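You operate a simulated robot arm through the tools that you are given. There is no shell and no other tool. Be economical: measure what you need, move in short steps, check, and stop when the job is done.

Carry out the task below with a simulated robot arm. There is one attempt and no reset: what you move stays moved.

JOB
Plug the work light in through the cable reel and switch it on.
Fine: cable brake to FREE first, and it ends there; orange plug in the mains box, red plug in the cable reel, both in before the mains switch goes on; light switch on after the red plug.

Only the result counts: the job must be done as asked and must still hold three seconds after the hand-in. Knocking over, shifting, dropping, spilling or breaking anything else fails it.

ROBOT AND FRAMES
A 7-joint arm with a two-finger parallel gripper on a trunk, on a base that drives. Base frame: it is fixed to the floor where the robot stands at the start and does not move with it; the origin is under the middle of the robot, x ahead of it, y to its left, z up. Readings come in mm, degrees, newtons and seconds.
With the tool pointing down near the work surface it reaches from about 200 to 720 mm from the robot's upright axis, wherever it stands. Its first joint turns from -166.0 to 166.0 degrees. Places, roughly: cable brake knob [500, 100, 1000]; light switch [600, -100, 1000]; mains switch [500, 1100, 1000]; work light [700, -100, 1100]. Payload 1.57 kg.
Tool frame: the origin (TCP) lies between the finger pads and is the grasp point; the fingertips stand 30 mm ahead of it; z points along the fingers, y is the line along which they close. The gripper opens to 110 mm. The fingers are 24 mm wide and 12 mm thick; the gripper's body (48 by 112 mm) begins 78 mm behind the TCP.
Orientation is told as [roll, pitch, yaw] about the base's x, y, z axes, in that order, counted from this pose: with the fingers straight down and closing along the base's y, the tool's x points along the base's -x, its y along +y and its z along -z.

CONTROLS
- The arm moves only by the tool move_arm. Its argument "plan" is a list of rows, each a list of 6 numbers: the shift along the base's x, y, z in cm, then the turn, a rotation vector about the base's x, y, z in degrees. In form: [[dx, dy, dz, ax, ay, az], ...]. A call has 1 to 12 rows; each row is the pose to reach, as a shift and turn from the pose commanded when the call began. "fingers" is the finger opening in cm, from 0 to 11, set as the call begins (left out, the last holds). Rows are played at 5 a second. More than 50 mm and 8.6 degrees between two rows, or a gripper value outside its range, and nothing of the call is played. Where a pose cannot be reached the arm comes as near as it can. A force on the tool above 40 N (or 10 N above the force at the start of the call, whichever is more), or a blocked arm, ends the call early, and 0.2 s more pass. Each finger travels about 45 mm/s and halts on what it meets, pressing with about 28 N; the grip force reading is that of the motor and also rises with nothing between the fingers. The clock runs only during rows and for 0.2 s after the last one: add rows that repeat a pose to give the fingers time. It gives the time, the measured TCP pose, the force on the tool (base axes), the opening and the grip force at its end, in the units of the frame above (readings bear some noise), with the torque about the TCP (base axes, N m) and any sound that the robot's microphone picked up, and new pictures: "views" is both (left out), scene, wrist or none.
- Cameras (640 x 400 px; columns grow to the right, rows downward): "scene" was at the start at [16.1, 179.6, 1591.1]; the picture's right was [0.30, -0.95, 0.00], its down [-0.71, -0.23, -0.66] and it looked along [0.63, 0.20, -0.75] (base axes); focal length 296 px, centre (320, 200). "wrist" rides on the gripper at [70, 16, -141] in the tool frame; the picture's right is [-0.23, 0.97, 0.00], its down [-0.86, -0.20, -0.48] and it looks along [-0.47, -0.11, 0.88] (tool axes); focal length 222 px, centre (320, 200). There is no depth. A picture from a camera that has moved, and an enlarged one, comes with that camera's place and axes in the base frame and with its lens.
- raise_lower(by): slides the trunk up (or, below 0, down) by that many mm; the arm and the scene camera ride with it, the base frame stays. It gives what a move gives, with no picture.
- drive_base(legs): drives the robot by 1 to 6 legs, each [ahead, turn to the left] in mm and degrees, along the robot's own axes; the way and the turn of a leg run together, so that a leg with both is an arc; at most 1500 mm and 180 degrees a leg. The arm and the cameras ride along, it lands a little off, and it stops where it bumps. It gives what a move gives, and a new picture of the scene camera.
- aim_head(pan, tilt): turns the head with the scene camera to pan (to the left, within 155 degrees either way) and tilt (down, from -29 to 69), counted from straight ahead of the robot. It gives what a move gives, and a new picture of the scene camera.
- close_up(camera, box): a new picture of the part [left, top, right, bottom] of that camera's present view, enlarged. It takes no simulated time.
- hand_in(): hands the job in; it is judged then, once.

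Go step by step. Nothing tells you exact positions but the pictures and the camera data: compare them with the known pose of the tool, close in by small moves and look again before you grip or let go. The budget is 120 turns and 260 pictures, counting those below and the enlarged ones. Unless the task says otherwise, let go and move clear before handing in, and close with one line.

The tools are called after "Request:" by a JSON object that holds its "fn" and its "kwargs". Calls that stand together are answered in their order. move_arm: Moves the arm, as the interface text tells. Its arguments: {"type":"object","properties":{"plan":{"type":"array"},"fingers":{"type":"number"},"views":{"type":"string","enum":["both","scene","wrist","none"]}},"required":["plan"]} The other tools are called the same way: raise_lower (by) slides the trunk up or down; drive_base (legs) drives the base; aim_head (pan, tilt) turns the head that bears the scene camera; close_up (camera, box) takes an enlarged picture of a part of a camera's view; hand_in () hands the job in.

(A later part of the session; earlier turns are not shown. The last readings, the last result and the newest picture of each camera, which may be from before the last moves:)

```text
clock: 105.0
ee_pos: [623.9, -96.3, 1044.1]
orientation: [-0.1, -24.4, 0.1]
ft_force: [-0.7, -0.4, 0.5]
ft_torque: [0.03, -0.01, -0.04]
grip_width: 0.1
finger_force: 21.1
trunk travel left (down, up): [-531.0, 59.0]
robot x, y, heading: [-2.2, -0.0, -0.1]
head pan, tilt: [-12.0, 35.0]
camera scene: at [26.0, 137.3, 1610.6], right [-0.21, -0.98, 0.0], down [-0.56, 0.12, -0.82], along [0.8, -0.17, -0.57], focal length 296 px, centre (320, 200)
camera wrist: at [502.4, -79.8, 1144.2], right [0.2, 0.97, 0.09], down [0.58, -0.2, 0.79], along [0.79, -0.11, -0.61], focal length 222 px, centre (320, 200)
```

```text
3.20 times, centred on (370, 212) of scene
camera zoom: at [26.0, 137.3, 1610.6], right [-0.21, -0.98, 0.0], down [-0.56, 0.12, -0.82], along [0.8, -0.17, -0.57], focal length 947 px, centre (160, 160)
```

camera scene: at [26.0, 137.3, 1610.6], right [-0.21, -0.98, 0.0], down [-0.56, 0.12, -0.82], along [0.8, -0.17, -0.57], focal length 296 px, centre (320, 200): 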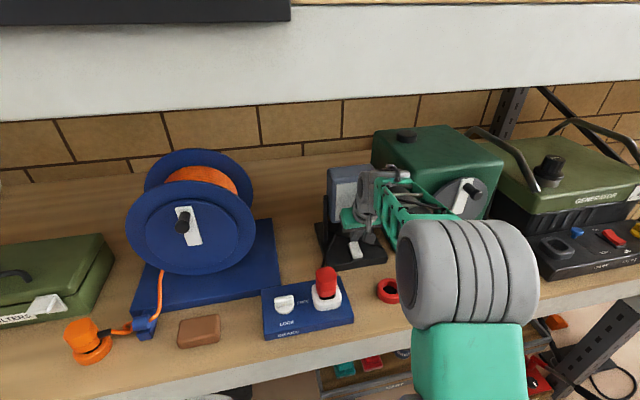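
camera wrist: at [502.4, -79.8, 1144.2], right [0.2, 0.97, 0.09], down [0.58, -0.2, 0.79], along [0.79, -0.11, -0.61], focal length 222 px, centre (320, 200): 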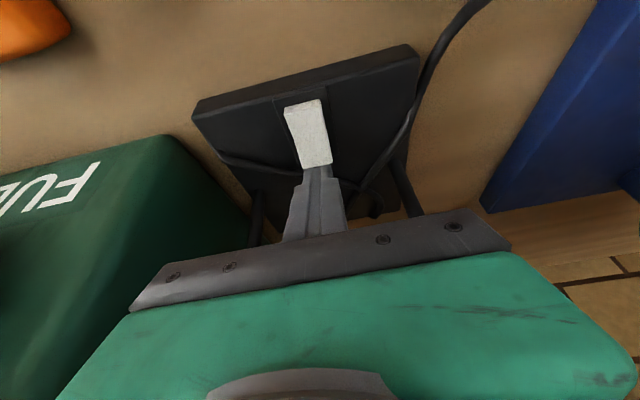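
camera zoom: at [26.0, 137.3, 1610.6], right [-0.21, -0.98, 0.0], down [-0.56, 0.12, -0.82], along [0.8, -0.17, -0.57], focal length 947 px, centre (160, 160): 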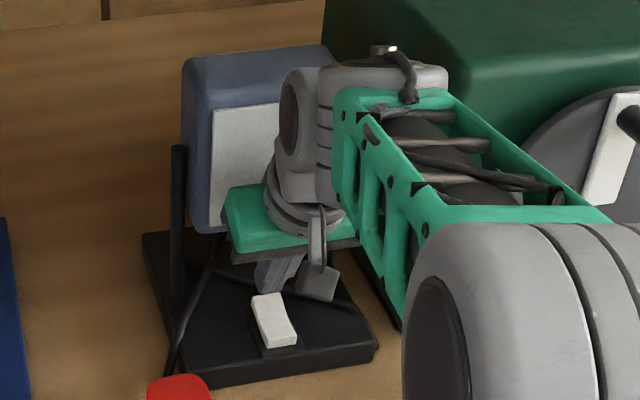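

Fingertip is poised over the far end of the rocker, clear of the lamp. Pressing down.

Request:
{"fn": "move_arm", "kwargs": {"plan": [[0, 0, -0.5, 0, 0, 0], [0, 0, -1, 0, 0, 0], [0, 0, -1.4, 0, 0, 0], [0, 0, -1.8, 0, 0, 0], [0, 0, -2.2, 0, 0, 0], [0, 0, -2.6, 0, 0, 0], [0, 0, -3, 0, 0, 0]], "views": "none"}}

Request:
{"fn": "close_up", "kwargs": {"camera": "wrist", "box": [240, 80, 400, 190]}}

```text
clock: 106.6
ee_pos: [627.3, -96.9, 1027.2]
orientation: [-0.3, -25.6, 0.5]
ft_force: [-3.4, 1.8, 11.7]
ft_torque: [0.03, 0.03, 0.17]
grip_width: 0.0
finger_force: 21.3
trunk travel left (down, up): [-531.0, 59.0]
robot x, y, heading: [-4.7, -0.3, 0.1]
head pan, tilt: [-12.0, 35.0]
stopped in row 7: the force on the tool passed its limit at 43 N (the readings are from after the stop); the commanded pose is now the measured one
```

```text
3.64 times, centred on (320, 135) of wrist
camera zoom: at [503.1, -79.9, 1123.7], right [0.2, 0.98, 0.09], down [0.56, -0.19, 0.8], along [0.8, -0.11, -0.59], focal length 808 px, centre (320, 436)
```

zoom: 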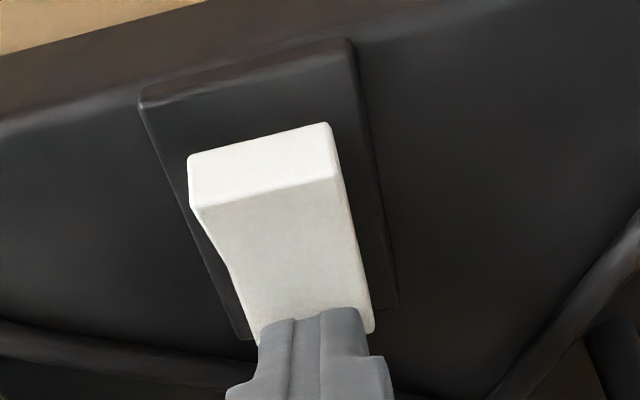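

The rocker flipped: the near end is up now. Backing out the way I came and levelling the tool.

Request:
{"fn": "move_arm", "kwargs": {"plan": [[-0.3, 0, 1.5, 0, 1, 0], [-0.5, 0, 3, 0, 1, 0], [-2, 0, 4.5, 0, 1, 0], [-4, 0, 6, 0, 1, 0], [-6, 0, 8, 0, 1, 0], [-8, 0, 10, 0, 1, 0], [-10, 0, 12, 0, 5, 0], [-12, 0, 14, 0, 10, 0], [-14, 1, 16, 0, 15, 0], [-16, 2, 18, 0, 20, 0], [-18, 4, 19, 0, 25, 0], [-18, 4, 19, 0, 25, 0]], "views": "none"}}

Request:
{"fn": "aim_head", "kwargs": {"pan": 30, "tilt": 45}}

Request:
{"fn": "close_up", "kwargs": {"camera": "scene", "box": [60, 150, 380, 350]}}

```text
clock: 109.2
ee_pos: [445.3, -59.1, 1213.3]
orientation: [-0.1, -0.1, 0.3]
ft_force: [-0.1, -0.4, 0.8]
ft_torque: [-0.03, 0.04, 0.0]
grip_width: 0.0
finger_force: 21.3
trunk travel left (down, up): [-531.0, 59.0]
robot x, y, heading: [1.0, -1.7, -0.4]
head pan, tilt: [-12.0, 35.0]
```

```text
clock: 110.2
ee_pos: [445.4, -59.4, 1212.8]
orientation: [-0.3, -0.2, 0.3]
ft_force: [0.0, 0.2, -0.5]
ft_torque: [0.01, -0.04, 0.0]
grip_width: 0.1
finger_force: 21.4
trunk travel left (down, up): [-531.0, 59.0]
robot x, y, heading: [-0.9, -1.8, -0.3]
head pan, tilt: [30.0, 45.0]
camera scene: at [10.3, 196.4, 1595.8], right [0.5, -0.87, 0.0], down [-0.61, -0.35, -0.71], along [0.61, 0.35, -0.71], focal length 296 px, centre (320, 200)
```

scene: 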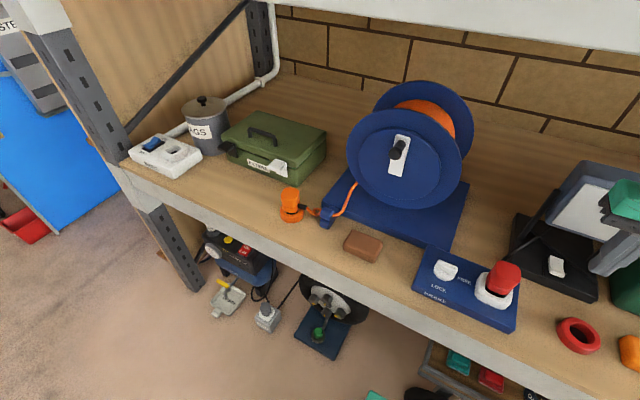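

```text
2.00 times, centred on (220, 250) of scene
camera zoom: at [10.3, 196.4, 1595.8], right [0.5, -0.87, 0.0], down [-0.61, -0.35, -0.71], along [0.61, 0.35, -0.71], focal length 592 px, centre (520, 100)
```

zoom: 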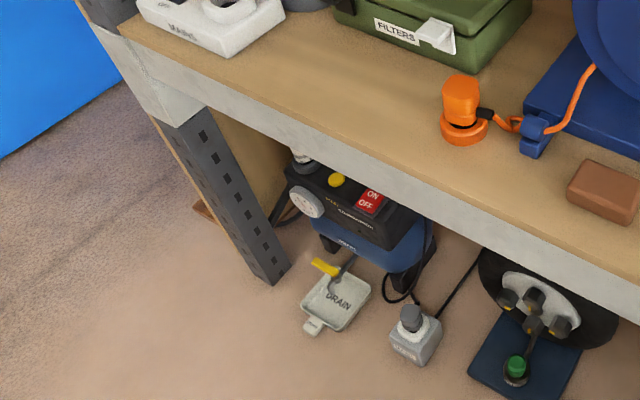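

A new angle on the red plug is available, so I'll check it and the orange plug.

Request:
{"fn": "close_up", "kwargs": {"camera": "scene", "box": [460, 250, 540, 320]}}

Request:
{"fn": "close_up", "kwargs": {"camera": "scene", "box": [265, 170, 345, 235]}}

Request:
{"fn": "close_up", "kwargs": {"camera": "scene", "box": [115, 110, 235, 190]}}

```text
5.71 times, centred on (500, 285) of scene
camera zoom: at [10.3, 196.4, 1595.8], right [0.5, -0.87, 0.0], down [-0.61, -0.35, -0.71], along [0.61, 0.35, -0.71], focal length 1691 px, centre (-709, -286)
```

zoom: 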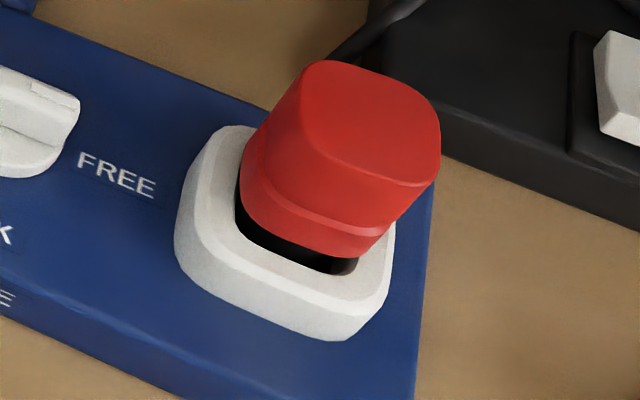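

```text
6.15 times, centred on (305, 202) of scene
camera zoom: at [10.3, 196.4, 1595.8], right [0.5, -0.87, 0.0], down [-0.61, -0.35, -0.71], along [0.61, 0.35, -0.71], focal length 1821 px, centre (412, 185)
```

zoom: 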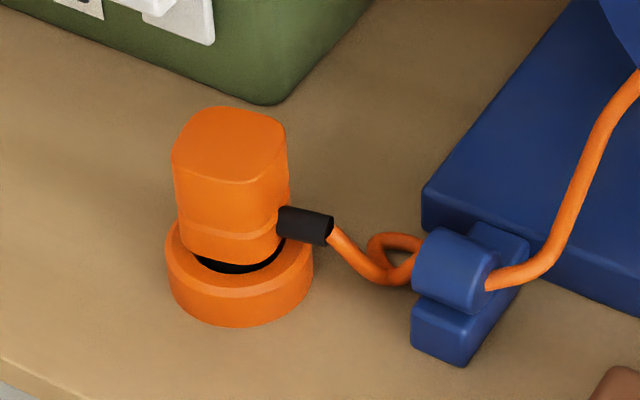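

```text
5.00 times, centred on (175, 150) of scene
camera zoom: at [10.3, 196.4, 1595.8], right [0.5, -0.87, 0.0], down [-0.61, -0.35, -0.71], along [0.61, 0.35, -0.71], focal length 1480 px, centre (1045, 450)
```

zoom: 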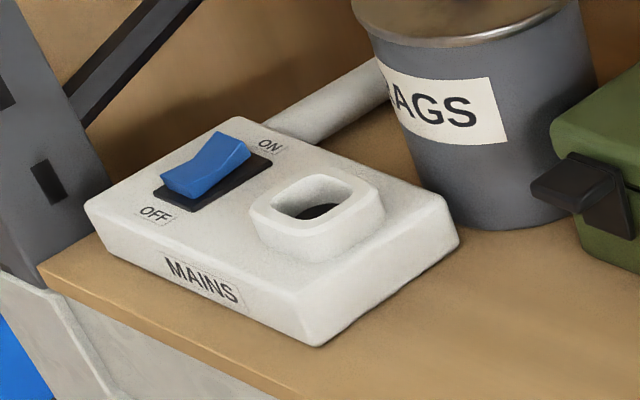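

Mains rocker: ON is at the far end, as on the light. The orange plug is near [474, 557], the mains socket near [486, 1051]; both are reachable from about y = 800. I'll tuck the arm in and drive there.

Request:
{"fn": "move_arm", "kwargs": {"plan": [[-2, 0.5, 0.5, 0, 0, 0], [-4, 1, 1, 0, 0, 0], [-6, 1.5, 1.5, 0, 0, 0], [-8, 2, 2, 0, 0, 0], [-10, 2.5, 2.5, 0, 0, 0], [-12, 3, 3, 0, 0, 0], [-12, 3, 3, 0, 0, 0]], "views": "none"}}

Request:
{"fn": "drive_base", "kwargs": {"legs": [[0, 90], [800, 0], [0, -90]]}}

```text
clock: 111.8
ee_pos: [325.7, -26.8, 1245.6]
orientation: [-0.3, -0.5, 0.2]
ft_force: [0.1, 0.5, 1.2]
ft_torque: [0.01, 0.0, 0.0]
grip_width: 0.0
finger_force: 21.0
trunk travel left (down, up): [-531.0, 59.0]
robot x, y, heading: [-5.1, 0.0, -0.1]
head pan, tilt: [30.0, 45.0]
```

```text
clock: 123.6
ee_pos: [333.9, 752.5, 1243.4]
orientation: [-0.1, -0.2, 1.5]
ft_force: [0.2, 0.6, -0.3]
ft_torque: [0.02, 0.01, -0.03]
grip_width: 0.0
finger_force: 21.5
trunk travel left (down, up): [-531.0, 59.0]
robot x, y, heading: [6.8, 772.9, 0.9]
head pan, tilt: [30.0, 45.0]
camera scene: at [12.0, 969.0, 1595.8], right [0.52, -0.86, 0.0], down [-0.61, -0.36, -0.71], along [0.61, 0.36, -0.71], focal length 296 px, centre (320, 200)
```

scene: 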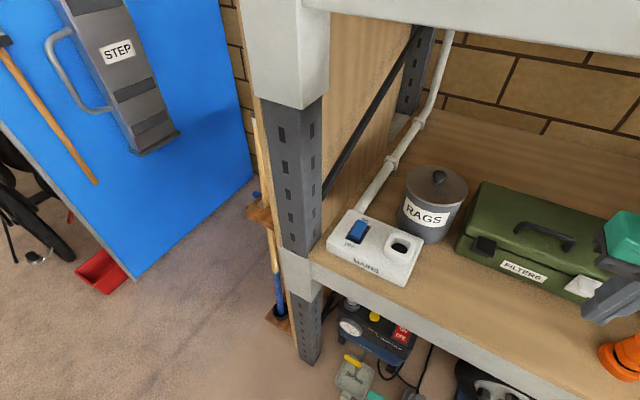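

Landed near y = 773. Aiming the head to see both the orange plug and the mains box.

Request:
{"fn": "aim_head", "kwargs": {"pan": 0, "tilt": 46}}

Request:
{"fn": "close_up", "kwargs": {"camera": "scene", "box": [420, 200, 580, 300]}}

Request:
{"fn": "close_up", "kwargs": {"camera": "scene", "box": [100, 150, 260, 260]}}

```text
clock: 124.5
ee_pos: [334.6, 752.3, 1245.0]
orientation: [-0.1, -0.2, 1.5]
ft_force: [-0.2, 0.1, 0.7]
ft_torque: [0.0, -0.01, -0.01]
grip_width: 0.1
finger_force: 21.2
trunk travel left (down, up): [-531.0, 59.0]
robot x, y, heading: [3.2, 775.2, 0.9]
head pan, tilt: [0.0, 46.0]
camera scene: at [22.8, 928.7, 1594.4], right [0.02, -1.0, 0.0], down [-0.72, -0.01, -0.69], along [0.69, 0.01, -0.72], focal length 296 px, centre (320, 200)
```

scene: 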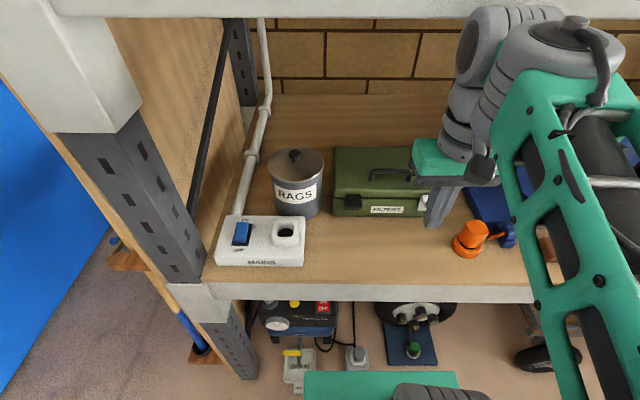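

```text
4.00 times, centred on (500, 250) of scene
camera zoom: at [22.8, 928.7, 1594.4], right [0.02, -1.0, 0.0], down [-0.72, -0.01, -0.69], along [0.69, 0.01, -0.72], focal length 1184 px, centre (-400, 0)
```

zoom: 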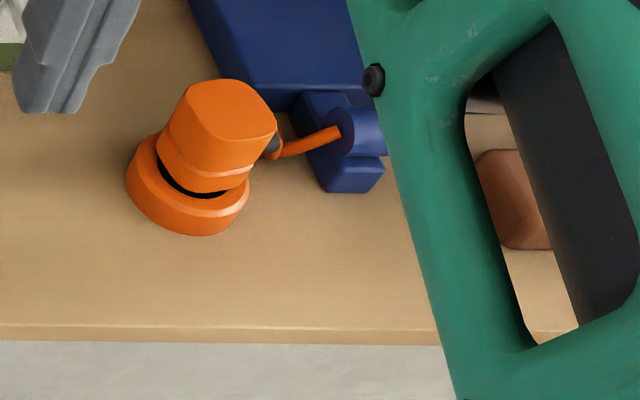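

```text
3.64 times, centred on (180, 205) of scene
camera zoom: at [22.8, 928.7, 1594.4], right [0.02, -1.0, 0.0], down [-0.72, -0.01, -0.69], along [0.69, 0.01, -0.72], focal length 1076 px, centre (829, 182)
```

zoom: 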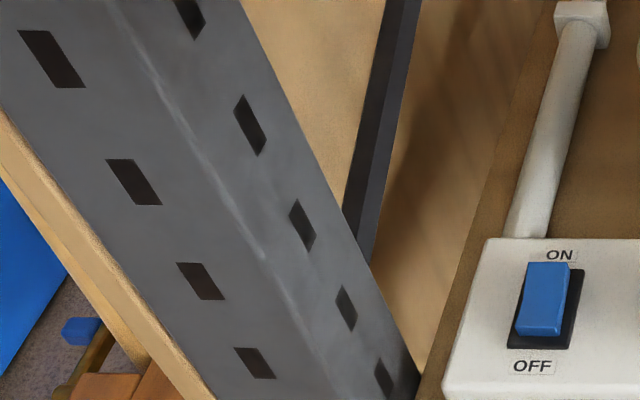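

Orange plug at about [473, 560], with its cable sleeve leaving toward -y. I'll move above it and look from the wrist.

Request:
{"fn": "move_arm", "kwargs": {"plan": [[1.2, -1.8, 0, 0, 0, 0], [2.4, -3.6, 0, 0, 0, 0], [3.6, -5.4, -1, 0, 0, 0], [4.8, -7.2, -2, 0, 0, 0], [6, -9, -3, 0, 0, 0], [7.2, -10.8, -4, 0, 0, 0], [8.4, -12.6, -5, 0, 0, 0], [9.6, -14.4, -6.5, 0, 0, 0], [10.8, -16.2, -8, 0, 0, 0], [12.4, -18, -9.5, 0, 0, 0], [13.9, -19.2, -11, 0, 0, 0], [13.9, -19.2, -11, 0, 0, 0]], "fingers": 7.5, "views": "none"}}

Request:
{"fn": "move_arm", "kwargs": {"plan": [[0, 0, 0, 0, 0, 0], [0, 0, 0, 0, 0, 0]]}}

Request:
{"fn": "close_up", "kwargs": {"camera": "wrist", "box": [220, 80, 420, 205]}}

```text
clock: 127.2
ee_pos: [472.0, 560.5, 1135.6]
orientation: [-0.1, -0.2, 1.5]
ft_force: [-0.3, 1.3, 0.5]
ft_torque: [0.05, 0.02, -0.01]
grip_width: 74.8
finger_force: 0.0
trunk travel left (down, up): [-531.0, 59.0]
robot x, y, heading: [2.0, 773.4, 1.0]
head pan, tilt: [0.0, 46.0]
```

```text
clock: 127.8
ee_pos: [470.6, 559.9, 1134.7]
orientation: [-0.2, -0.3, 1.5]
ft_force: [1.1, 0.2, 0.4]
ft_torque: [0.01, -0.02, 0.02]
grip_width: 75.2
finger_force: 0.1
trunk travel left (down, up): [-531.0, 59.0]
robot x, y, heading: [3.0, 771.4, 1.2]
head pan, tilt: [0.0, 46.0]
camera scene: at [22.8, 928.7, 1594.4], right [0.02, -1.0, 0.0], down [-0.72, -0.01, -0.69], along [0.69, 0.01, -0.72], focal length 296 px, centre (320, 200)
camera wrist: at [401.1, 575.7, 1275.3], right [0.2, 0.98, 0.0], down [0.86, -0.18, 0.48], along [0.47, -0.1, -0.88], focal length 222 px, centre (320, 200)
```

scene: 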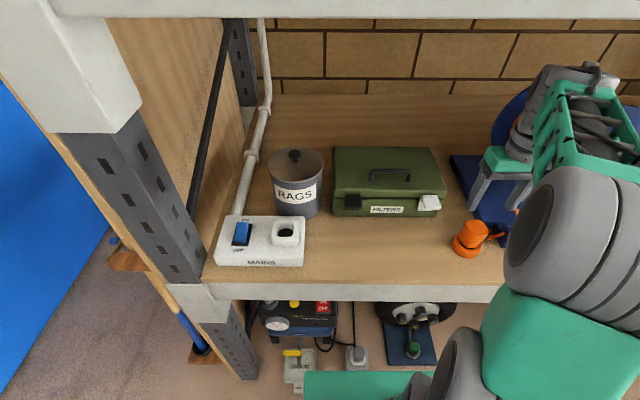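
wrist: 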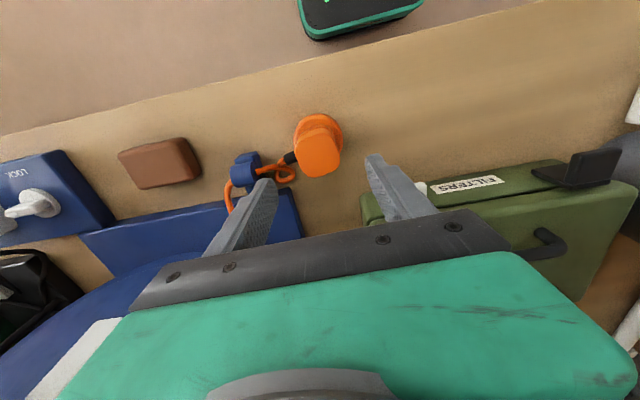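

```text
3.20 times, centred on (320, 142) of wrist
camera zoom: at [401.1, 575.7, 1275.3], right [0.2, 0.98, 0.0], down [0.86, -0.18, 0.48], along [0.47, -0.1, -0.88], focal length 711 px, centre (320, 384)
```

zoom: 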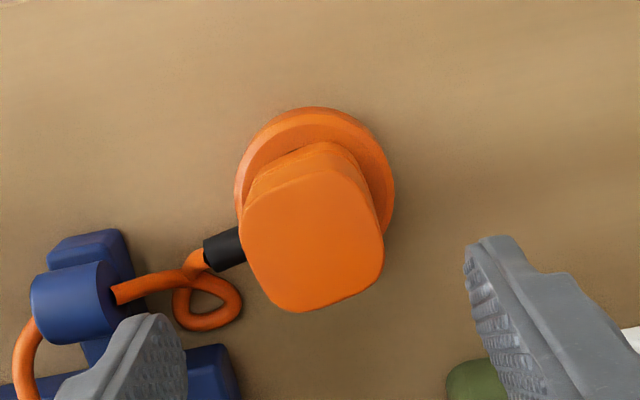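

The orange head is centred at [472.5, 558], yaw about +3°, with its sleeve at mid-height on the -y face. I'll turn the gripper 90° to hold it by its ±x faces instead.

Request:
{"fn": "move_arm", "kwargs": {"plan": [[0, 0, 0, 0, 0, 7.6], [0, 0, 0, 0, 0, 15.2], [0, 0, 0, 0, 0, 22.9], [0.1, -0.1, 0, 0, 0, 30.5], [0.1, -0.1, 0, 0, 0, 38.1], [0.1, -0.1, 0, 0, 0, 45.8], [0.1, -0.1, 0, 0, 0, 53.4], [0.2, -0.2, 0, 0, 0, 61], [0.2, -0.2, 0, 0, 0, 68.6], [0.2, -0.2, 0, 0, 0, 76.3], [0.2, -0.2, 0, 0, 0, 83.9], [0.2, -0.2, 0, 0, 0, 91.5]], "views": "none"}}

Request:
{"fn": "move_arm", "kwargs": {"plan": [[0, 0, -1, 0, 0, 0], [0, 0, -2, 0, 0, 0], [0, 0, -2, 0, 0, 0], [0, 0, -2, 0, 0, 0]]}}

Request:
{"fn": "close_up", "kwargs": {"camera": "wrist", "box": [220, 80, 420, 205]}}

```text
clock: 130.3
ee_pos: [473.9, 557.7, 1135.1]
orientation: [-0.1, -0.2, 93.2]
ft_force: [0.3, -0.4, 0.4]
ft_torque: [-0.01, 0.0, 0.01]
grip_width: 74.8
finger_force: 0.0
trunk travel left (down, up): [-531.0, 59.0]
robot x, y, heading: [5.0, 775.7, 1.1]
head pan, tilt: [0.0, 46.0]
```

```text
clock: 131.3
ee_pos: [474.8, 556.9, 1114.0]
orientation: [-0.1, -0.2, 93.0]
ft_force: [-0.3, -0.5, 0.0]
ft_torque: [-0.04, 0.0, 0.02]
grip_width: 75.2
finger_force: 0.1
trunk travel left (down, up): [-531.0, 59.0]
robot x, y, heading: [1.7, 768.3, 1.4]
head pan, tilt: [0.0, 46.0]
camera scene: at [22.8, 928.7, 1594.4], right [0.02, -1.0, 0.0], down [-0.72, -0.01, -0.69], along [0.69, 0.01, -0.72], focal length 296 px, centre (320, 200)
camera wrist: at [462.5, 487.0, 1254.1], right [-0.98, 0.18, 0.0], down [0.15, 0.86, 0.48], along [0.09, 0.47, -0.88], focal length 222 px, centre (320, 200)
```

scene: 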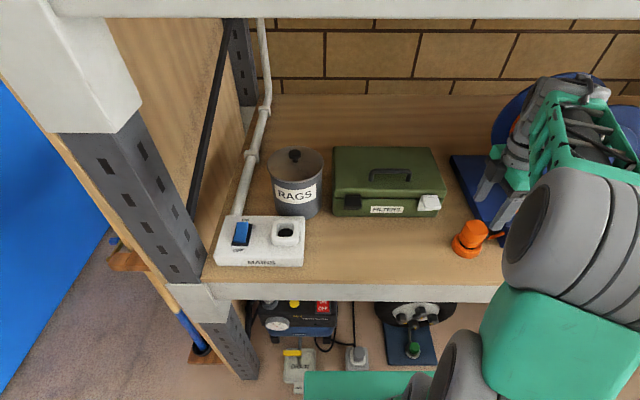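
wrist: 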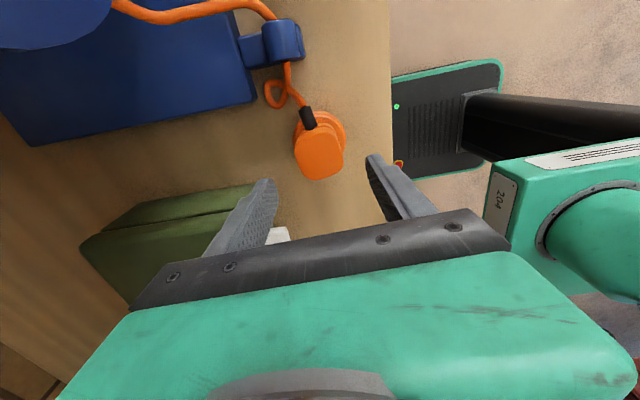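

```text
3.20 times, centred on (320, 142) of wrist
camera zoom: at [462.5, 487.0, 1254.1], right [-0.98, 0.18, 0.0], down [0.15, 0.86, 0.48], along [0.09, 0.47, -0.88], focal length 711 px, centre (320, 384)
```

zoom: 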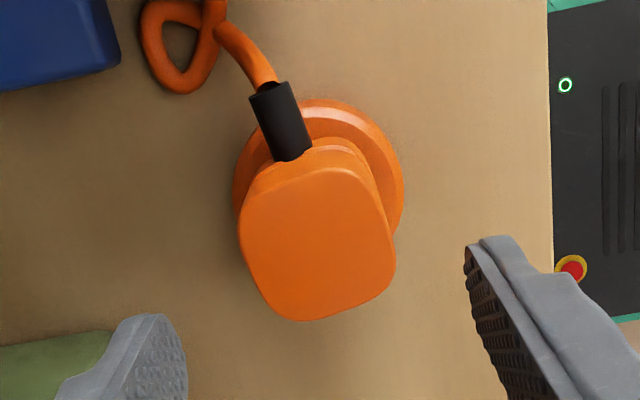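

Combining both views, the head top centre is [477, 557, 1025], yaw about +5°. Descending to grip.

Request:
{"fn": "move_arm", "kwargs": {"plan": [[0.2, 0, -1, 0, 0, 2], [0.2, 0, -2.5, 0, 0, 2], [0.2, 0, -4, 0, 0, 2], [0.2, 0, -5.5, 0, 0, 2], [0.2, 0, -7, 0, 0, 2], [0.2, 0, -8.5, 0, 0, 2], [0.2, 0, -9.5, 0, 0, 2], [0.2, 0, -10.2, 0, 0, 2], [0.2, 0, -10.2, 0, 0, 2], [0.2, 0, -10.2, 0, 0, 2]], "views": "none"}}

Request:
{"fn": "close_up", "kwargs": {"camera": "wrist", "box": [240, 100, 400, 240]}}

Request:
{"fn": "close_up", "kwargs": {"camera": "scene", "box": [430, 180, 560, 270]}}

```text
clock: 133.6
ee_pos: [476.2, 559.3, 1012.5]
orientation: [-0.1, -0.2, 95.1]
ft_force: [-0.5, 0.3, -0.2]
ft_torque: [0.0, 0.0, 0.01]
grip_width: 74.9
finger_force: 0.0
trunk travel left (down, up): [-531.0, 59.0]
robot x, y, heading: [3.3, 771.7, 1.2]
head pan, tilt: [0.0, 46.0]
```

```text
2.86 times, centred on (320, 170) of wrist
camera zoom: at [465.9, 488.3, 1152.4], right [-0.99, 0.14, 0.0], down [0.12, 0.87, 0.48], along [0.07, 0.48, -0.88], focal length 635 px, centre (320, 286)
```

zoom: 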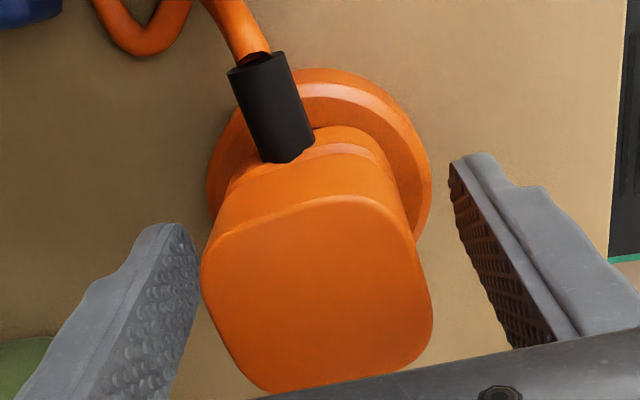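

```text
4.44 times, centred on (495, 225) of scene
camera zoom: at [22.8, 928.6, 1594.4], right [0.02, -1.0, 0.0], down [-0.72, -0.01, -0.69], along [0.69, 0.01, -0.72], focal length 1315 px, centre (-458, 89)
```

zoom: 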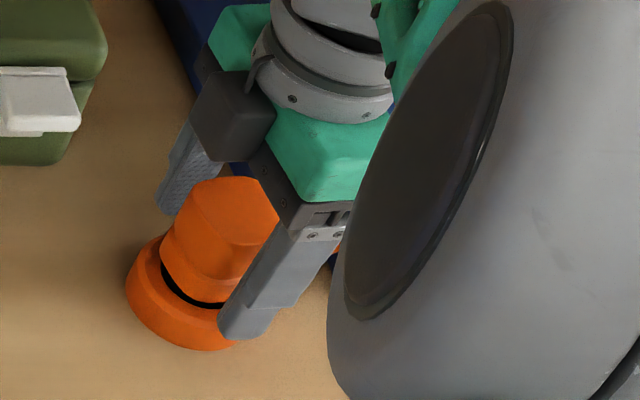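

Good fit. Nudging +2.5 mm in x, then closing.

Request:
{"fn": "move_arm", "kwargs": {"plan": [[0.25, 0.1, 0, 0, 0, 0], [0.25, 0.1, 0, 0, 0, 0]], "views": "none"}}

Request:
{"fn": "move_arm", "kwargs": {"plan": [[0, 0, 0, 0, 0, 0], [0, 0, 0, 0, 0, 0], [0, 0, 0, 0, 0, 0], [0, 0, 0, 0, 0, 0], [0, 0, 0, 0, 0, 0]], "views": "none", "fingers": 3}}

Request:
{"fn": "move_arm", "kwargs": {"plan": [[0, 0, 0.7, 0, 0, 0], [0, 0, 1.5, 0, 0, 0], [0, 0, 3, 0, 0, 0], [0, 0, 5, 0, 0, 0], [0, 0, 7, 0, 0, 0], [0, 0, 9, 0, 0, 0], [0, 0, 11, 0, 0, 0], [0, 0, 13, 0, 0, 0], [0, 0, 14, 0, 0, 0], [0, 0, 14, 0, 0, 0]]}}

Request:
{"fn": "close_up", "kwargs": {"camera": "scene", "box": [420, 150, 580, 270]}}

```text
clock: 134.2
ee_pos: [479.2, 559.0, 1011.9]
orientation: [-0.2, -0.1, 95.0]
ft_force: [-0.1, -0.3, -0.3]
ft_torque: [0.0, 0.01, -0.03]
grip_width: 74.9
finger_force: 0.0
trunk travel left (down, up): [-531.0, 59.0]
robot x, y, heading: [2.3, 771.6, 1.1]
head pan, tilt: [0.0, 46.0]
```

```text
clock: 135.3
ee_pos: [478.6, 559.8, 1012.4]
orientation: [-0.1, -0.2, 94.9]
ft_force: [-1.3, -0.3, 0.4]
ft_torque: [-0.03, 0.02, 0.0]
grip_width: 46.0
finger_force: 28.2
trunk travel left (down, up): [-531.0, 59.0]
robot x, y, heading: [3.9, 769.9, 1.1]
head pan, tilt: [0.0, 46.0]
```

```text
clock: 137.6
ee_pos: [479.0, 559.0, 1150.9]
orientation: [-0.1, -0.2, 95.0]
ft_force: [0.4, -0.2, -1.9]
ft_torque: [0.02, 0.0, 0.0]
grip_width: 46.2
finger_force: 27.8
trunk travel left (down, up): [-531.0, 59.0]
robot x, y, heading: [5.9, 773.3, 1.2]
head pan, tilt: [0.0, 46.0]
camera scene: at [23.0, 928.6, 1594.4], right [0.02, -1.0, 0.0], down [-0.72, -0.01, -0.69], along [0.69, 0.01, -0.72], focal length 296 px, centre (320, 200)
camera wrist: at [468.9, 488.8, 1291.5], right [-0.99, 0.14, 0.0], down [0.12, 0.87, 0.48], along [0.07, 0.48, -0.88], focal length 222 px, centre (320, 200)
```

scene: 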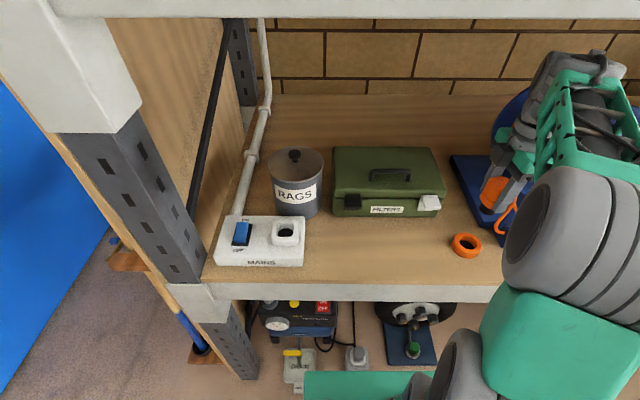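
wrist: 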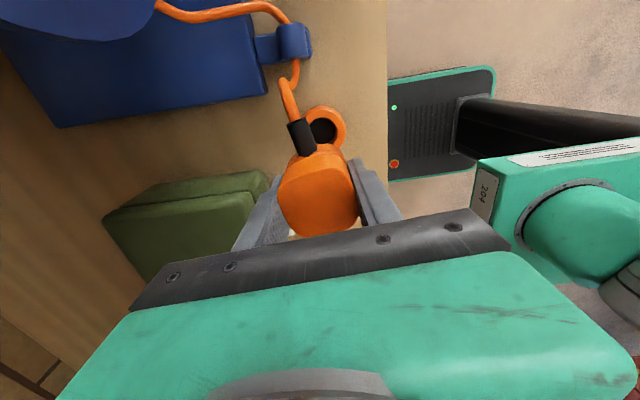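

```text
3.33 times, centred on (500, 210) of scene
camera zoom: at [23.0, 928.6, 1594.4], right [0.02, -1.0, 0.0], down [-0.72, -0.01, -0.69], along [0.69, 0.01, -0.72], focal length 987 px, centre (-280, 167)
```

zoom: 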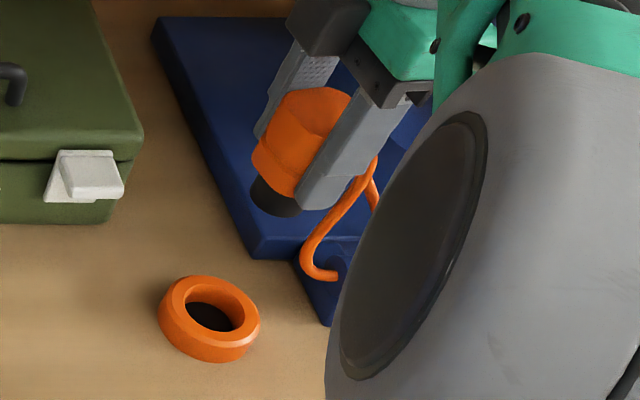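

The orange plug is out and its ring stays put. Carrying it left toward the mains socket in two slow runs.

Request:
{"fn": "move_arm", "kwargs": {"plan": [[0, 2.2, 0.5, 0, 0, -0.4], [0, 4.4, 1, 0, 0, -0.8], [0, 6.6, 1, 0, 0, -1.2], [0, 8.8, 1, 0, 0, -1.6], [0, 11, 1, 0, 0, -2], [0, 13.2, 1, 0, 0, -2.4], [0, 15.4, 1, 0, 0, -2.8], [0, 17.6, 1, 0, 0, -3.2], [0, 19.8, 1, 0, 0, -3.6], [0, 22, 1, 0, 0, -4], [0, 24.2, 1, 0, 0, -4.5], [0, 26, 1, 0, 0, -5]], "views": "none"}}

Request:
{"fn": "move_arm", "kwargs": {"plan": [[0, 2, 0, 0, 0, 0], [0, 4, 0, 0, 0, 0], [0, 6, 0, 0, 0, 0], [0, 8, 0, 0, 0, 0], [0, 10, 0, 0, 0, 0], [0, 12, 0, 0, 0, 0], [0, 14, 0, 0, 0, 0], [0, 16, 0, 0, 0, 0], [0, 18, 0, 0, 0, 0], [0, 20, 0, 0, 0, 0], [0, 21, 0, 0, 0, 0], [0, 21, 0, 0, 0, 0]]}}

```text
clock: 140.2
ee_pos: [478.0, 818.6, 1161.4]
orientation: [-0.1, -0.2, 90.0]
ft_force: [0.2, 0.1, -0.8]
ft_torque: [0.0, -0.02, -0.03]
grip_width: 46.2
finger_force: 28.1
trunk travel left (down, up): [-531.0, 59.0]
robot x, y, heading: [4.5, 772.3, 1.1]
head pan, tilt: [0.0, 46.0]
```

```text
clock: 142.8
ee_pos: [479.7, 1029.6, 1164.8]
orientation: [-0.2, -0.1, 90.1]
ft_force: [-0.4, -0.9, -1.1]
ft_torque: [0.0, -0.01, 0.0]
grip_width: 46.0
finger_force: 28.3
trunk travel left (down, up): [-531.0, 59.0]
robot x, y, heading: [2.9, 772.9, 1.0]
head pan, tilt: [0.0, 46.0]
camera scene: at [22.9, 928.8, 1594.4], right [0.02, -1.0, 0.0], down [-0.72, -0.01, -0.69], along [0.69, 0.01, -0.72], focal length 296 px, centre (320, 200)
camera wrist: at [463.4, 959.4, 1304.8], right [-0.97, 0.23, 0.0], down [0.2, 0.85, 0.48], along [0.11, 0.47, -0.88], focal length 222 px, centre (320, 200)
```

scene: 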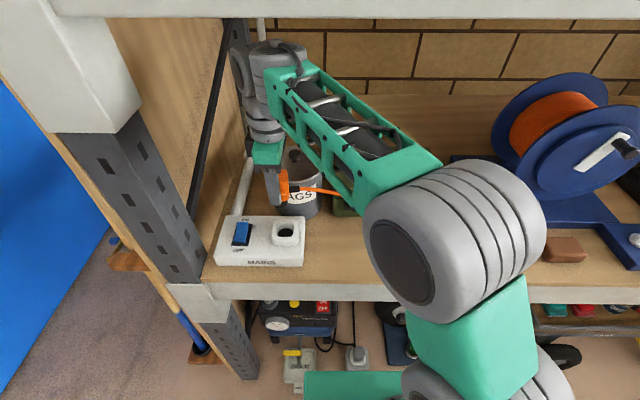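
wrist: 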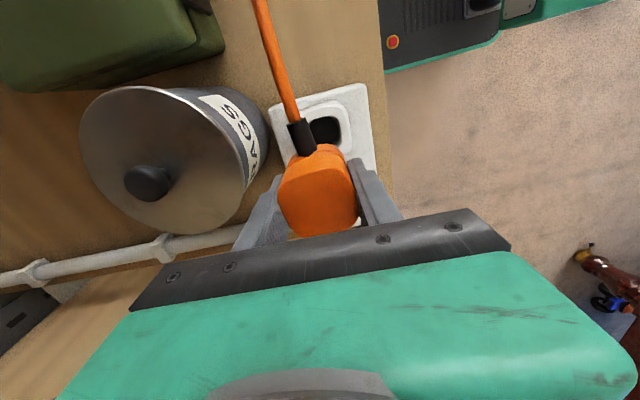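

The RAGS bin's lid (about 1140 mm high) is too close for the gripper lying along x, so I'll turn back to yaw 0 here, up high, leaving the cable sleeve toward the robot.

Request:
{"fn": "move_arm", "kwargs": {"plan": [[0, 0, 0.2, 0, 0, -7.5], [0, 0, 0.4, 0, 0, -15], [0, 0, 0.6, 0, 0, -22.5], [0, 0, 0.8, 0, 0, -30], [0, 0, 1, 0, 0, -37.5], [0, 0, 1, 0, 0, -45], [0, 0, 1, 0, 0, -52.5], [0, 0, 1, 0, 0, -60], [0, 0, 1, 0, 0, -67.5], [0, 0, 1, 0, 0, -75], [0, 0, 1, 0, 0, -82.5], [0, 0, 1, 0, 0, -90]], "views": "none"}}

Request:
{"fn": "move_arm", "kwargs": {"plan": [[0, 0, 0, 0, 0, 0], [0, 0, 0, 0, 0, 0]]}}

Request:
{"fn": "close_up", "kwargs": {"camera": "wrist", "box": [240, 60, 440, 185]}}

Request:
{"fn": "close_up", "kwargs": {"camera": "scene", "box": [200, 150, 330, 280]}}

```text
clock: 145.3
ee_pos: [478.9, 1029.2, 1172.4]
orientation: [-0.1, -0.3, -0.1]
ft_force: [0.1, 0.0, -1.7]
ft_torque: [0.01, 0.05, 0.03]
grip_width: 46.1
finger_force: 28.0
trunk travel left (down, up): [-531.0, 59.0]
robot x, y, heading: [0.6, 772.2, 1.3]
head pan, tilt: [0.0, 46.0]
```

```text
clock: 145.9
ee_pos: [479.0, 1029.7, 1172.3]
orientation: [0.0, -0.2, 0.0]
ft_force: [0.5, 0.8, -1.6]
ft_torque: [0.0, 0.01, -0.03]
grip_width: 46.3
finger_force: 28.1
trunk travel left (down, up): [-531.0, 59.0]
robot x, y, heading: [3.9, 772.8, 1.0]
head pan, tilt: [0.0, 46.0]
camera scene: at [22.9, 928.8, 1594.4], right [0.02, -1.0, 0.0], down [-0.72, -0.01, -0.69], along [0.69, 0.01, -0.72], focal length 296 px, centre (320, 200)
camera wrist: at [409.0, 1046.9, 1312.8], right [0.23, 0.97, 0.0], down [0.85, -0.2, 0.48], along [0.47, -0.11, -0.88], focal length 222 px, centre (320, 200)
```

scene: 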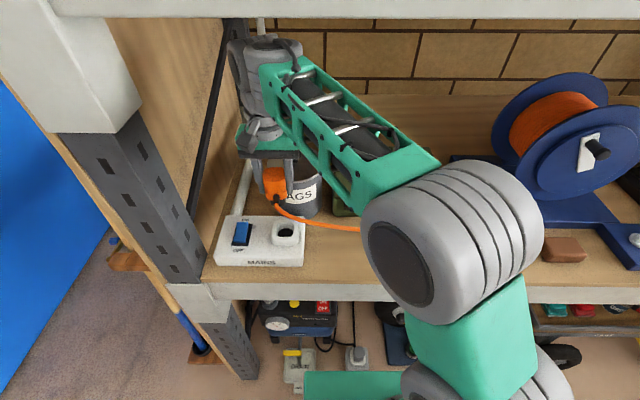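
wrist: 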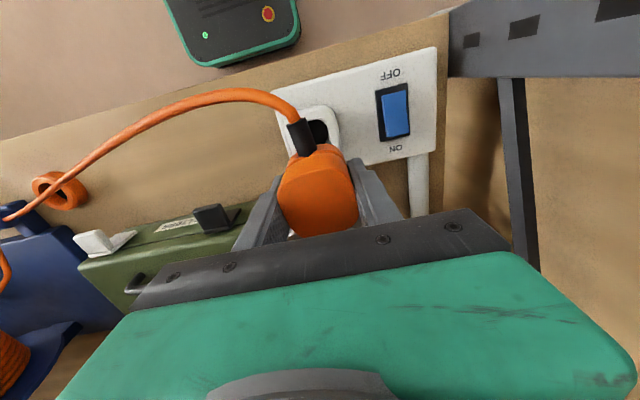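

```text
3.20 times, centred on (340, 122) of wrist
camera zoom: at [409.0, 1046.9, 1312.8], right [0.23, 0.97, 0.0], down [0.85, -0.2, 0.48], along [0.47, -0.11, -0.88], focal length 711 px, centre (256, 448)
```

zoom: 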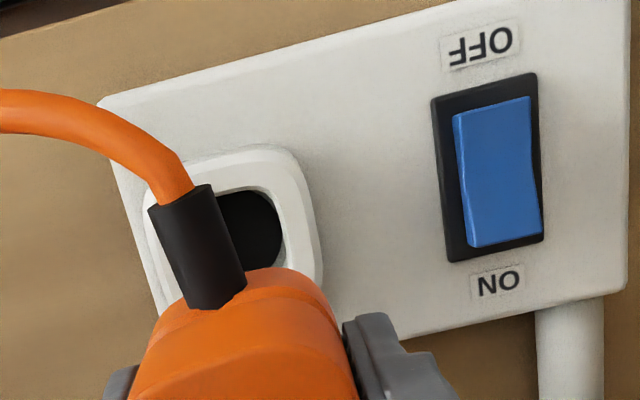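

```text
3.08 times, centred on (265, 215) of scene
camera zoom: at [22.9, 928.8, 1594.4], right [0.02, -1.0, 0.0], down [-0.72, -0.01, -0.69], along [0.69, 0.01, -0.72], focal length 911 px, centre (489, 154)
```

zoom: 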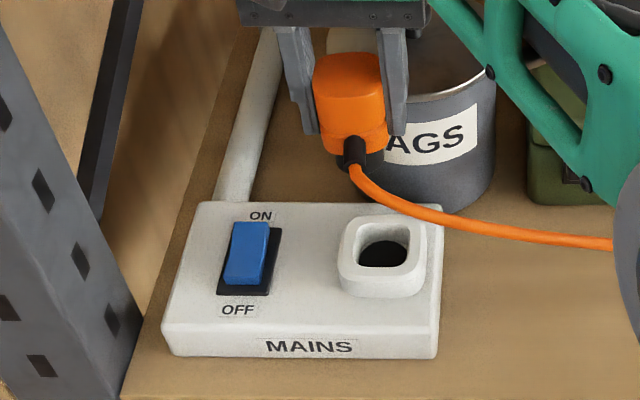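

Mains box is axis-aligned; the socket is near [478, 1025] by both cameras. Lowering to just above it and comparing.

Request:
{"fn": "move_arm", "kwargs": {"plan": [[0, -0.2, -1.5, 0, 0, 0], [0, -0.45, -3, 0, 0, 0], [0, -0.45, -4.5, 0, 0, 0], [0, -0.45, -6, 0, 0, 0], [0, -0.45, -7.2, 0, 0, 0], [0, -0.45, -7.2, 0, 0, 0], [0, -0.45, -7.2, 0, 0, 0]], "views": "none"}}

Request:
{"fn": "close_up", "kwargs": {"camera": "scene", "box": [250, 175, 330, 245]}}

Request:
{"fn": "close_up", "kwargs": {"camera": "wrist", "box": [250, 90, 390, 180]}}

```text
clock: 147.6
ee_pos: [477.7, 1024.2, 1100.1]
orientation: [-0.1, -0.2, 0.0]
ft_force: [0.5, 0.3, -1.3]
ft_torque: [-0.04, 0.01, -0.02]
grip_width: 46.3
finger_force: 27.8
trunk travel left (down, up): [-531.0, 59.0]
robot x, y, heading: [3.5, 767.3, 1.1]
head pan, tilt: [0.0, 46.0]
```

```text
5.71 times, centred on (290, 210) of scene
camera zoom: at [22.9, 928.8, 1594.4], right [0.02, -1.0, 0.0], down [-0.72, -0.01, -0.69], along [0.69, 0.01, -0.72], focal length 1691 px, centre (491, 143)
```

zoom: 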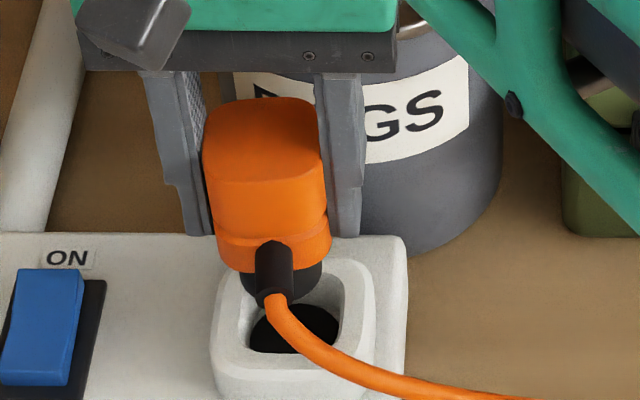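

```text
4.44 times, centred on (320, 135) of wrist
camera zoom: at [408.6, 1041.9, 1239.7], right [0.23, 0.97, 0.0], down [0.85, -0.2, 0.48], along [0.47, -0.11, -0.88], focal length 987 px, centre (320, 489)
```

zoom: 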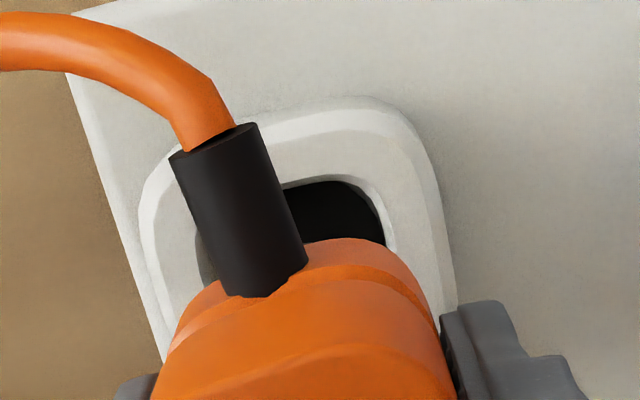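

The socket centre works out at about [476.5, 1021.5]. Shifting -2/-3 mm and lowering slowly into the collar.

Request:
{"fn": "move_arm", "kwargs": {"plan": [[-0.1, -0.15, -0.5, 0, 0, 0], [-0.2, -0.3, -1.2, 0, 0, 0], [-0.2, -0.3, -2, 0, 0, 0], [-0.2, -0.3, -2.6, 0, 0, 0], [-0.2, -0.3, -3.1, 0, 0, 0], [-0.2, -0.3, -3.5, 0, 0, 0], [-0.2, -0.3, -3.9, 0, 0, 0], [-0.2, -0.3, -4.3, 0, 0, 0], [-0.2, -0.3, -4.7, 0, 0, 0], [-0.2, -0.3, -5.1, 0, 0, 0]], "views": "none"}}

Request:
{"fn": "close_up", "kwargs": {"camera": "scene", "box": [250, 185, 330, 255]}}

Request:
{"fn": "close_up", "kwargs": {"camera": "wrist", "box": [250, 90, 390, 180]}}

```text
clock: 149.9
ee_pos: [477.0, 1022.4, 1056.3]
orientation: [0.3, -0.9, -0.2]
ft_force: [-8.6, -3.5, 16.8]
ft_torque: [-0.41, 0.64, -0.02]
grip_width: 46.2
finger_force: 27.9
trunk travel left (down, up): [-531.0, 59.0]
robot x, y, heading: [4.6, 774.5, 1.2]
head pan, tilt: [0.0, 46.0]
stopped in row 10: the force on the tool passed its limit at 41 N (the readings are from after the stop); the commanded pose is now the measured one
```

```text
5.71 times, centred on (290, 220) of scene
camera zoom: at [20.4, 927.5, 1594.4], right [0.02, -1.0, 0.0], down [-0.72, -0.01, -0.7], along [0.7, 0.01, -0.72], focal length 1691 px, centre (491, 86)
```

zoom: 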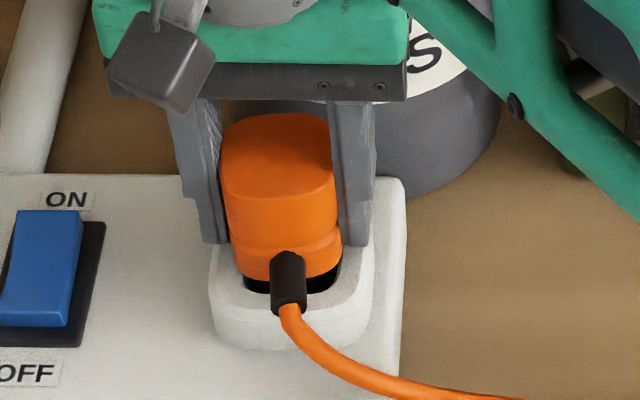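

```text
4.44 times, centred on (320, 135) of wrist
camera zoom: at [405.9, 1038.5, 1196.4], right [0.23, 0.97, 0.01], down [0.85, -0.2, 0.49], along [0.48, -0.1, -0.87], focal length 987 px, centre (320, 489)
```

zoom: 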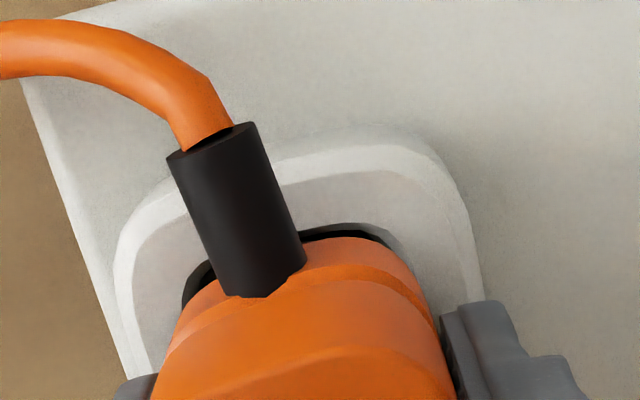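

It went in about as deep as the red plug did. I'll level it, centre it 1.5 mm toward -y and press once more to confirm it's on the floor.

Request:
{"fn": "move_arm", "kwargs": {"plan": [[0, 0, 0.3, -0.3, 0.9, 0.2], [0, -0.15, 0.3, -0.3, 0.9, 0.2], [0, -0.15, 0.1, -0.3, 0.9, 0.2], [0, -0.15, 0, -0.3, 0.9, 0.2], [0, -0.15, -0.15, -0.3, 0.9, 0.2], [0, -0.15, -0.3, -0.3, 0.9, 0.2]], "views": "none"}}

Request:
{"fn": "close_up", "kwargs": {"camera": "scene", "box": [265, 205, 321, 250]}}

```text
clock: 151.5
ee_pos: [478.7, 1021.0, 1056.6]
orientation: [0.1, -0.2, 0.2]
ft_force: [-9.3, -5.1, 13.6]
ft_torque: [-0.27, 0.34, -0.1]
grip_width: 46.4
finger_force: 27.8
trunk travel left (down, up): [-531.0, 59.0]
robot x, y, heading: [-0.3, 776.1, 0.8]
head pan, tilt: [0.0, 46.0]
stopped in row 6: the force on the tool passed its limit at 41 N (the readings are from after the stop); the commanded pose is now the measured one
```

```text
8.89 times, centred on (293, 228) of scene
camera zoom: at [19.9, 927.4, 1594.2], right [0.02, -1.0, 0.0], down [-0.72, -0.01, -0.7], along [0.7, 0.01, -0.72], focal length 2631 px, centre (560, -44)
```

zoom: 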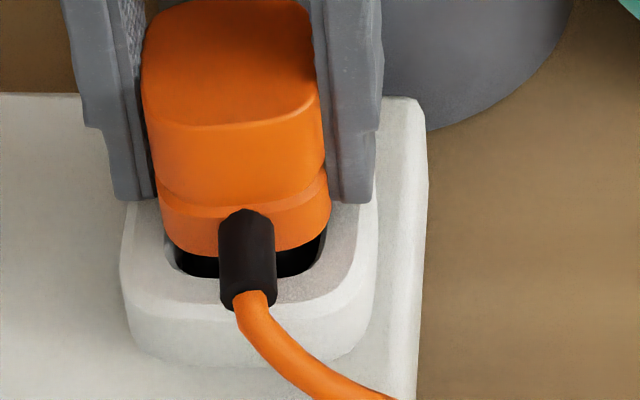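

Same depth as before, nicely centred, and the same lip gap as the seated red plug. Releasing and rising.

Request:
{"fn": "move_arm", "kwargs": {"plan": [[0, 0, 0.1, 0, 0, 0], [0, 0, 0.1, 0, 0, 0]], "views": "none"}}

Request:
{"fn": "move_arm", "kwargs": {"plan": [[0, 0, 0, 0, 0, 0], [0, 0, 0, 0, 0, 0], [0, 0, 0, 0, 0, 0], [0, 0, 1.5, 0, 0, 0], [0, 0, 3.5, 0, 0, 0], [0, 0, 6, 0, 0, 0], [0, 0, 9, 0, 0, 0], [0, 0, 11, 0, 0, 0], [0, 0, 11, 0, 0, 0], [0, 0, 11, 0, 0, 0]], "fingers": 7}}

Request:
{"fn": "close_up", "kwargs": {"camera": "scene", "box": [210, 180, 330, 270]}}

Request:
{"fn": "close_up", "kwargs": {"camera": "wrist", "box": [250, 60, 450, 190]}}

```text
clock: 152.1
ee_pos: [480.1, 1022.0, 1057.8]
orientation: [0.1, -0.2, 0.1]
ft_force: [-8.3, -2.9, 8.9]
ft_torque: [-0.16, 0.33, -0.05]
grip_width: 46.3
finger_force: 27.8
trunk travel left (down, up): [-531.0, 59.0]
robot x, y, heading: [3.9, 772.8, 0.8]
head pan, tilt: [0.0, 46.0]
```

```text
clock: 154.3
ee_pos: [478.4, 1020.5, 1166.4]
orientation: [0.1, -0.2, 0.1]
ft_force: [0.4, -0.3, -0.5]
ft_torque: [0.03, -0.03, 0.01]
grip_width: 70.2
finger_force: 0.1
trunk travel left (down, up): [-531.0, 59.0]
robot x, y, heading: [2.8, 771.2, 1.0]
head pan, tilt: [0.0, 46.0]
camera scene: at [22.7, 928.8, 1594.4], right [0.02, -1.0, 0.0], down [-0.72, -0.01, -0.69], along [0.69, 0.01, -0.72], focal length 296 px, centre (320, 200)
camera wrist: at [408.4, 1037.3, 1306.8], right [0.22, 0.97, 0.0], down [0.85, -0.2, 0.48], along [0.47, -0.11, -0.88], focal length 222 px, centre (320, 200)
```

scene: 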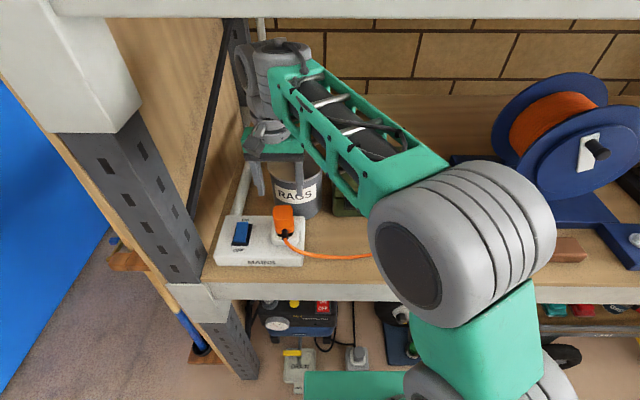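
wrist: 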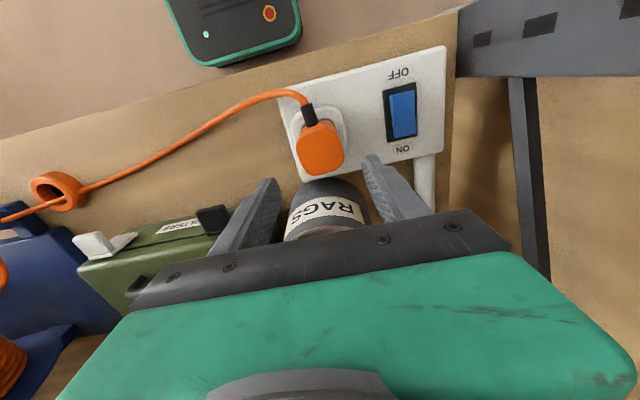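

```text
4.44 times, centred on (270, 225) of scene
camera zoom: at [22.7, 928.8, 1594.4], right [0.02, -1.0, 0.0], down [-0.72, -0.01, -0.69], along [0.69, 0.01, -0.72], focal length 1315 px, centre (542, 89)
```

zoom: 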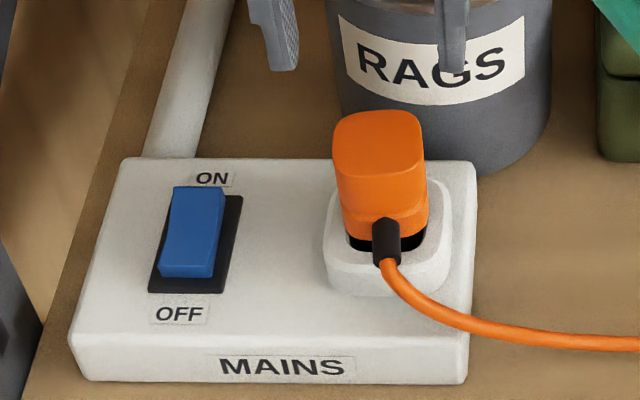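

```text
3.08 times, centred on (350, 125) of wrist
camera zoom: at [408.4, 1037.3, 1306.8], right [0.22, 0.97, 0.0], down [0.85, -0.2, 0.48], along [0.47, -0.11, -0.88], focal length 684 px, centre (228, 431)
```

zoom: 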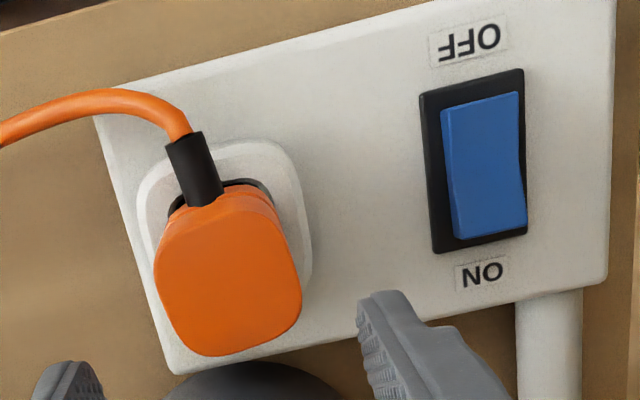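

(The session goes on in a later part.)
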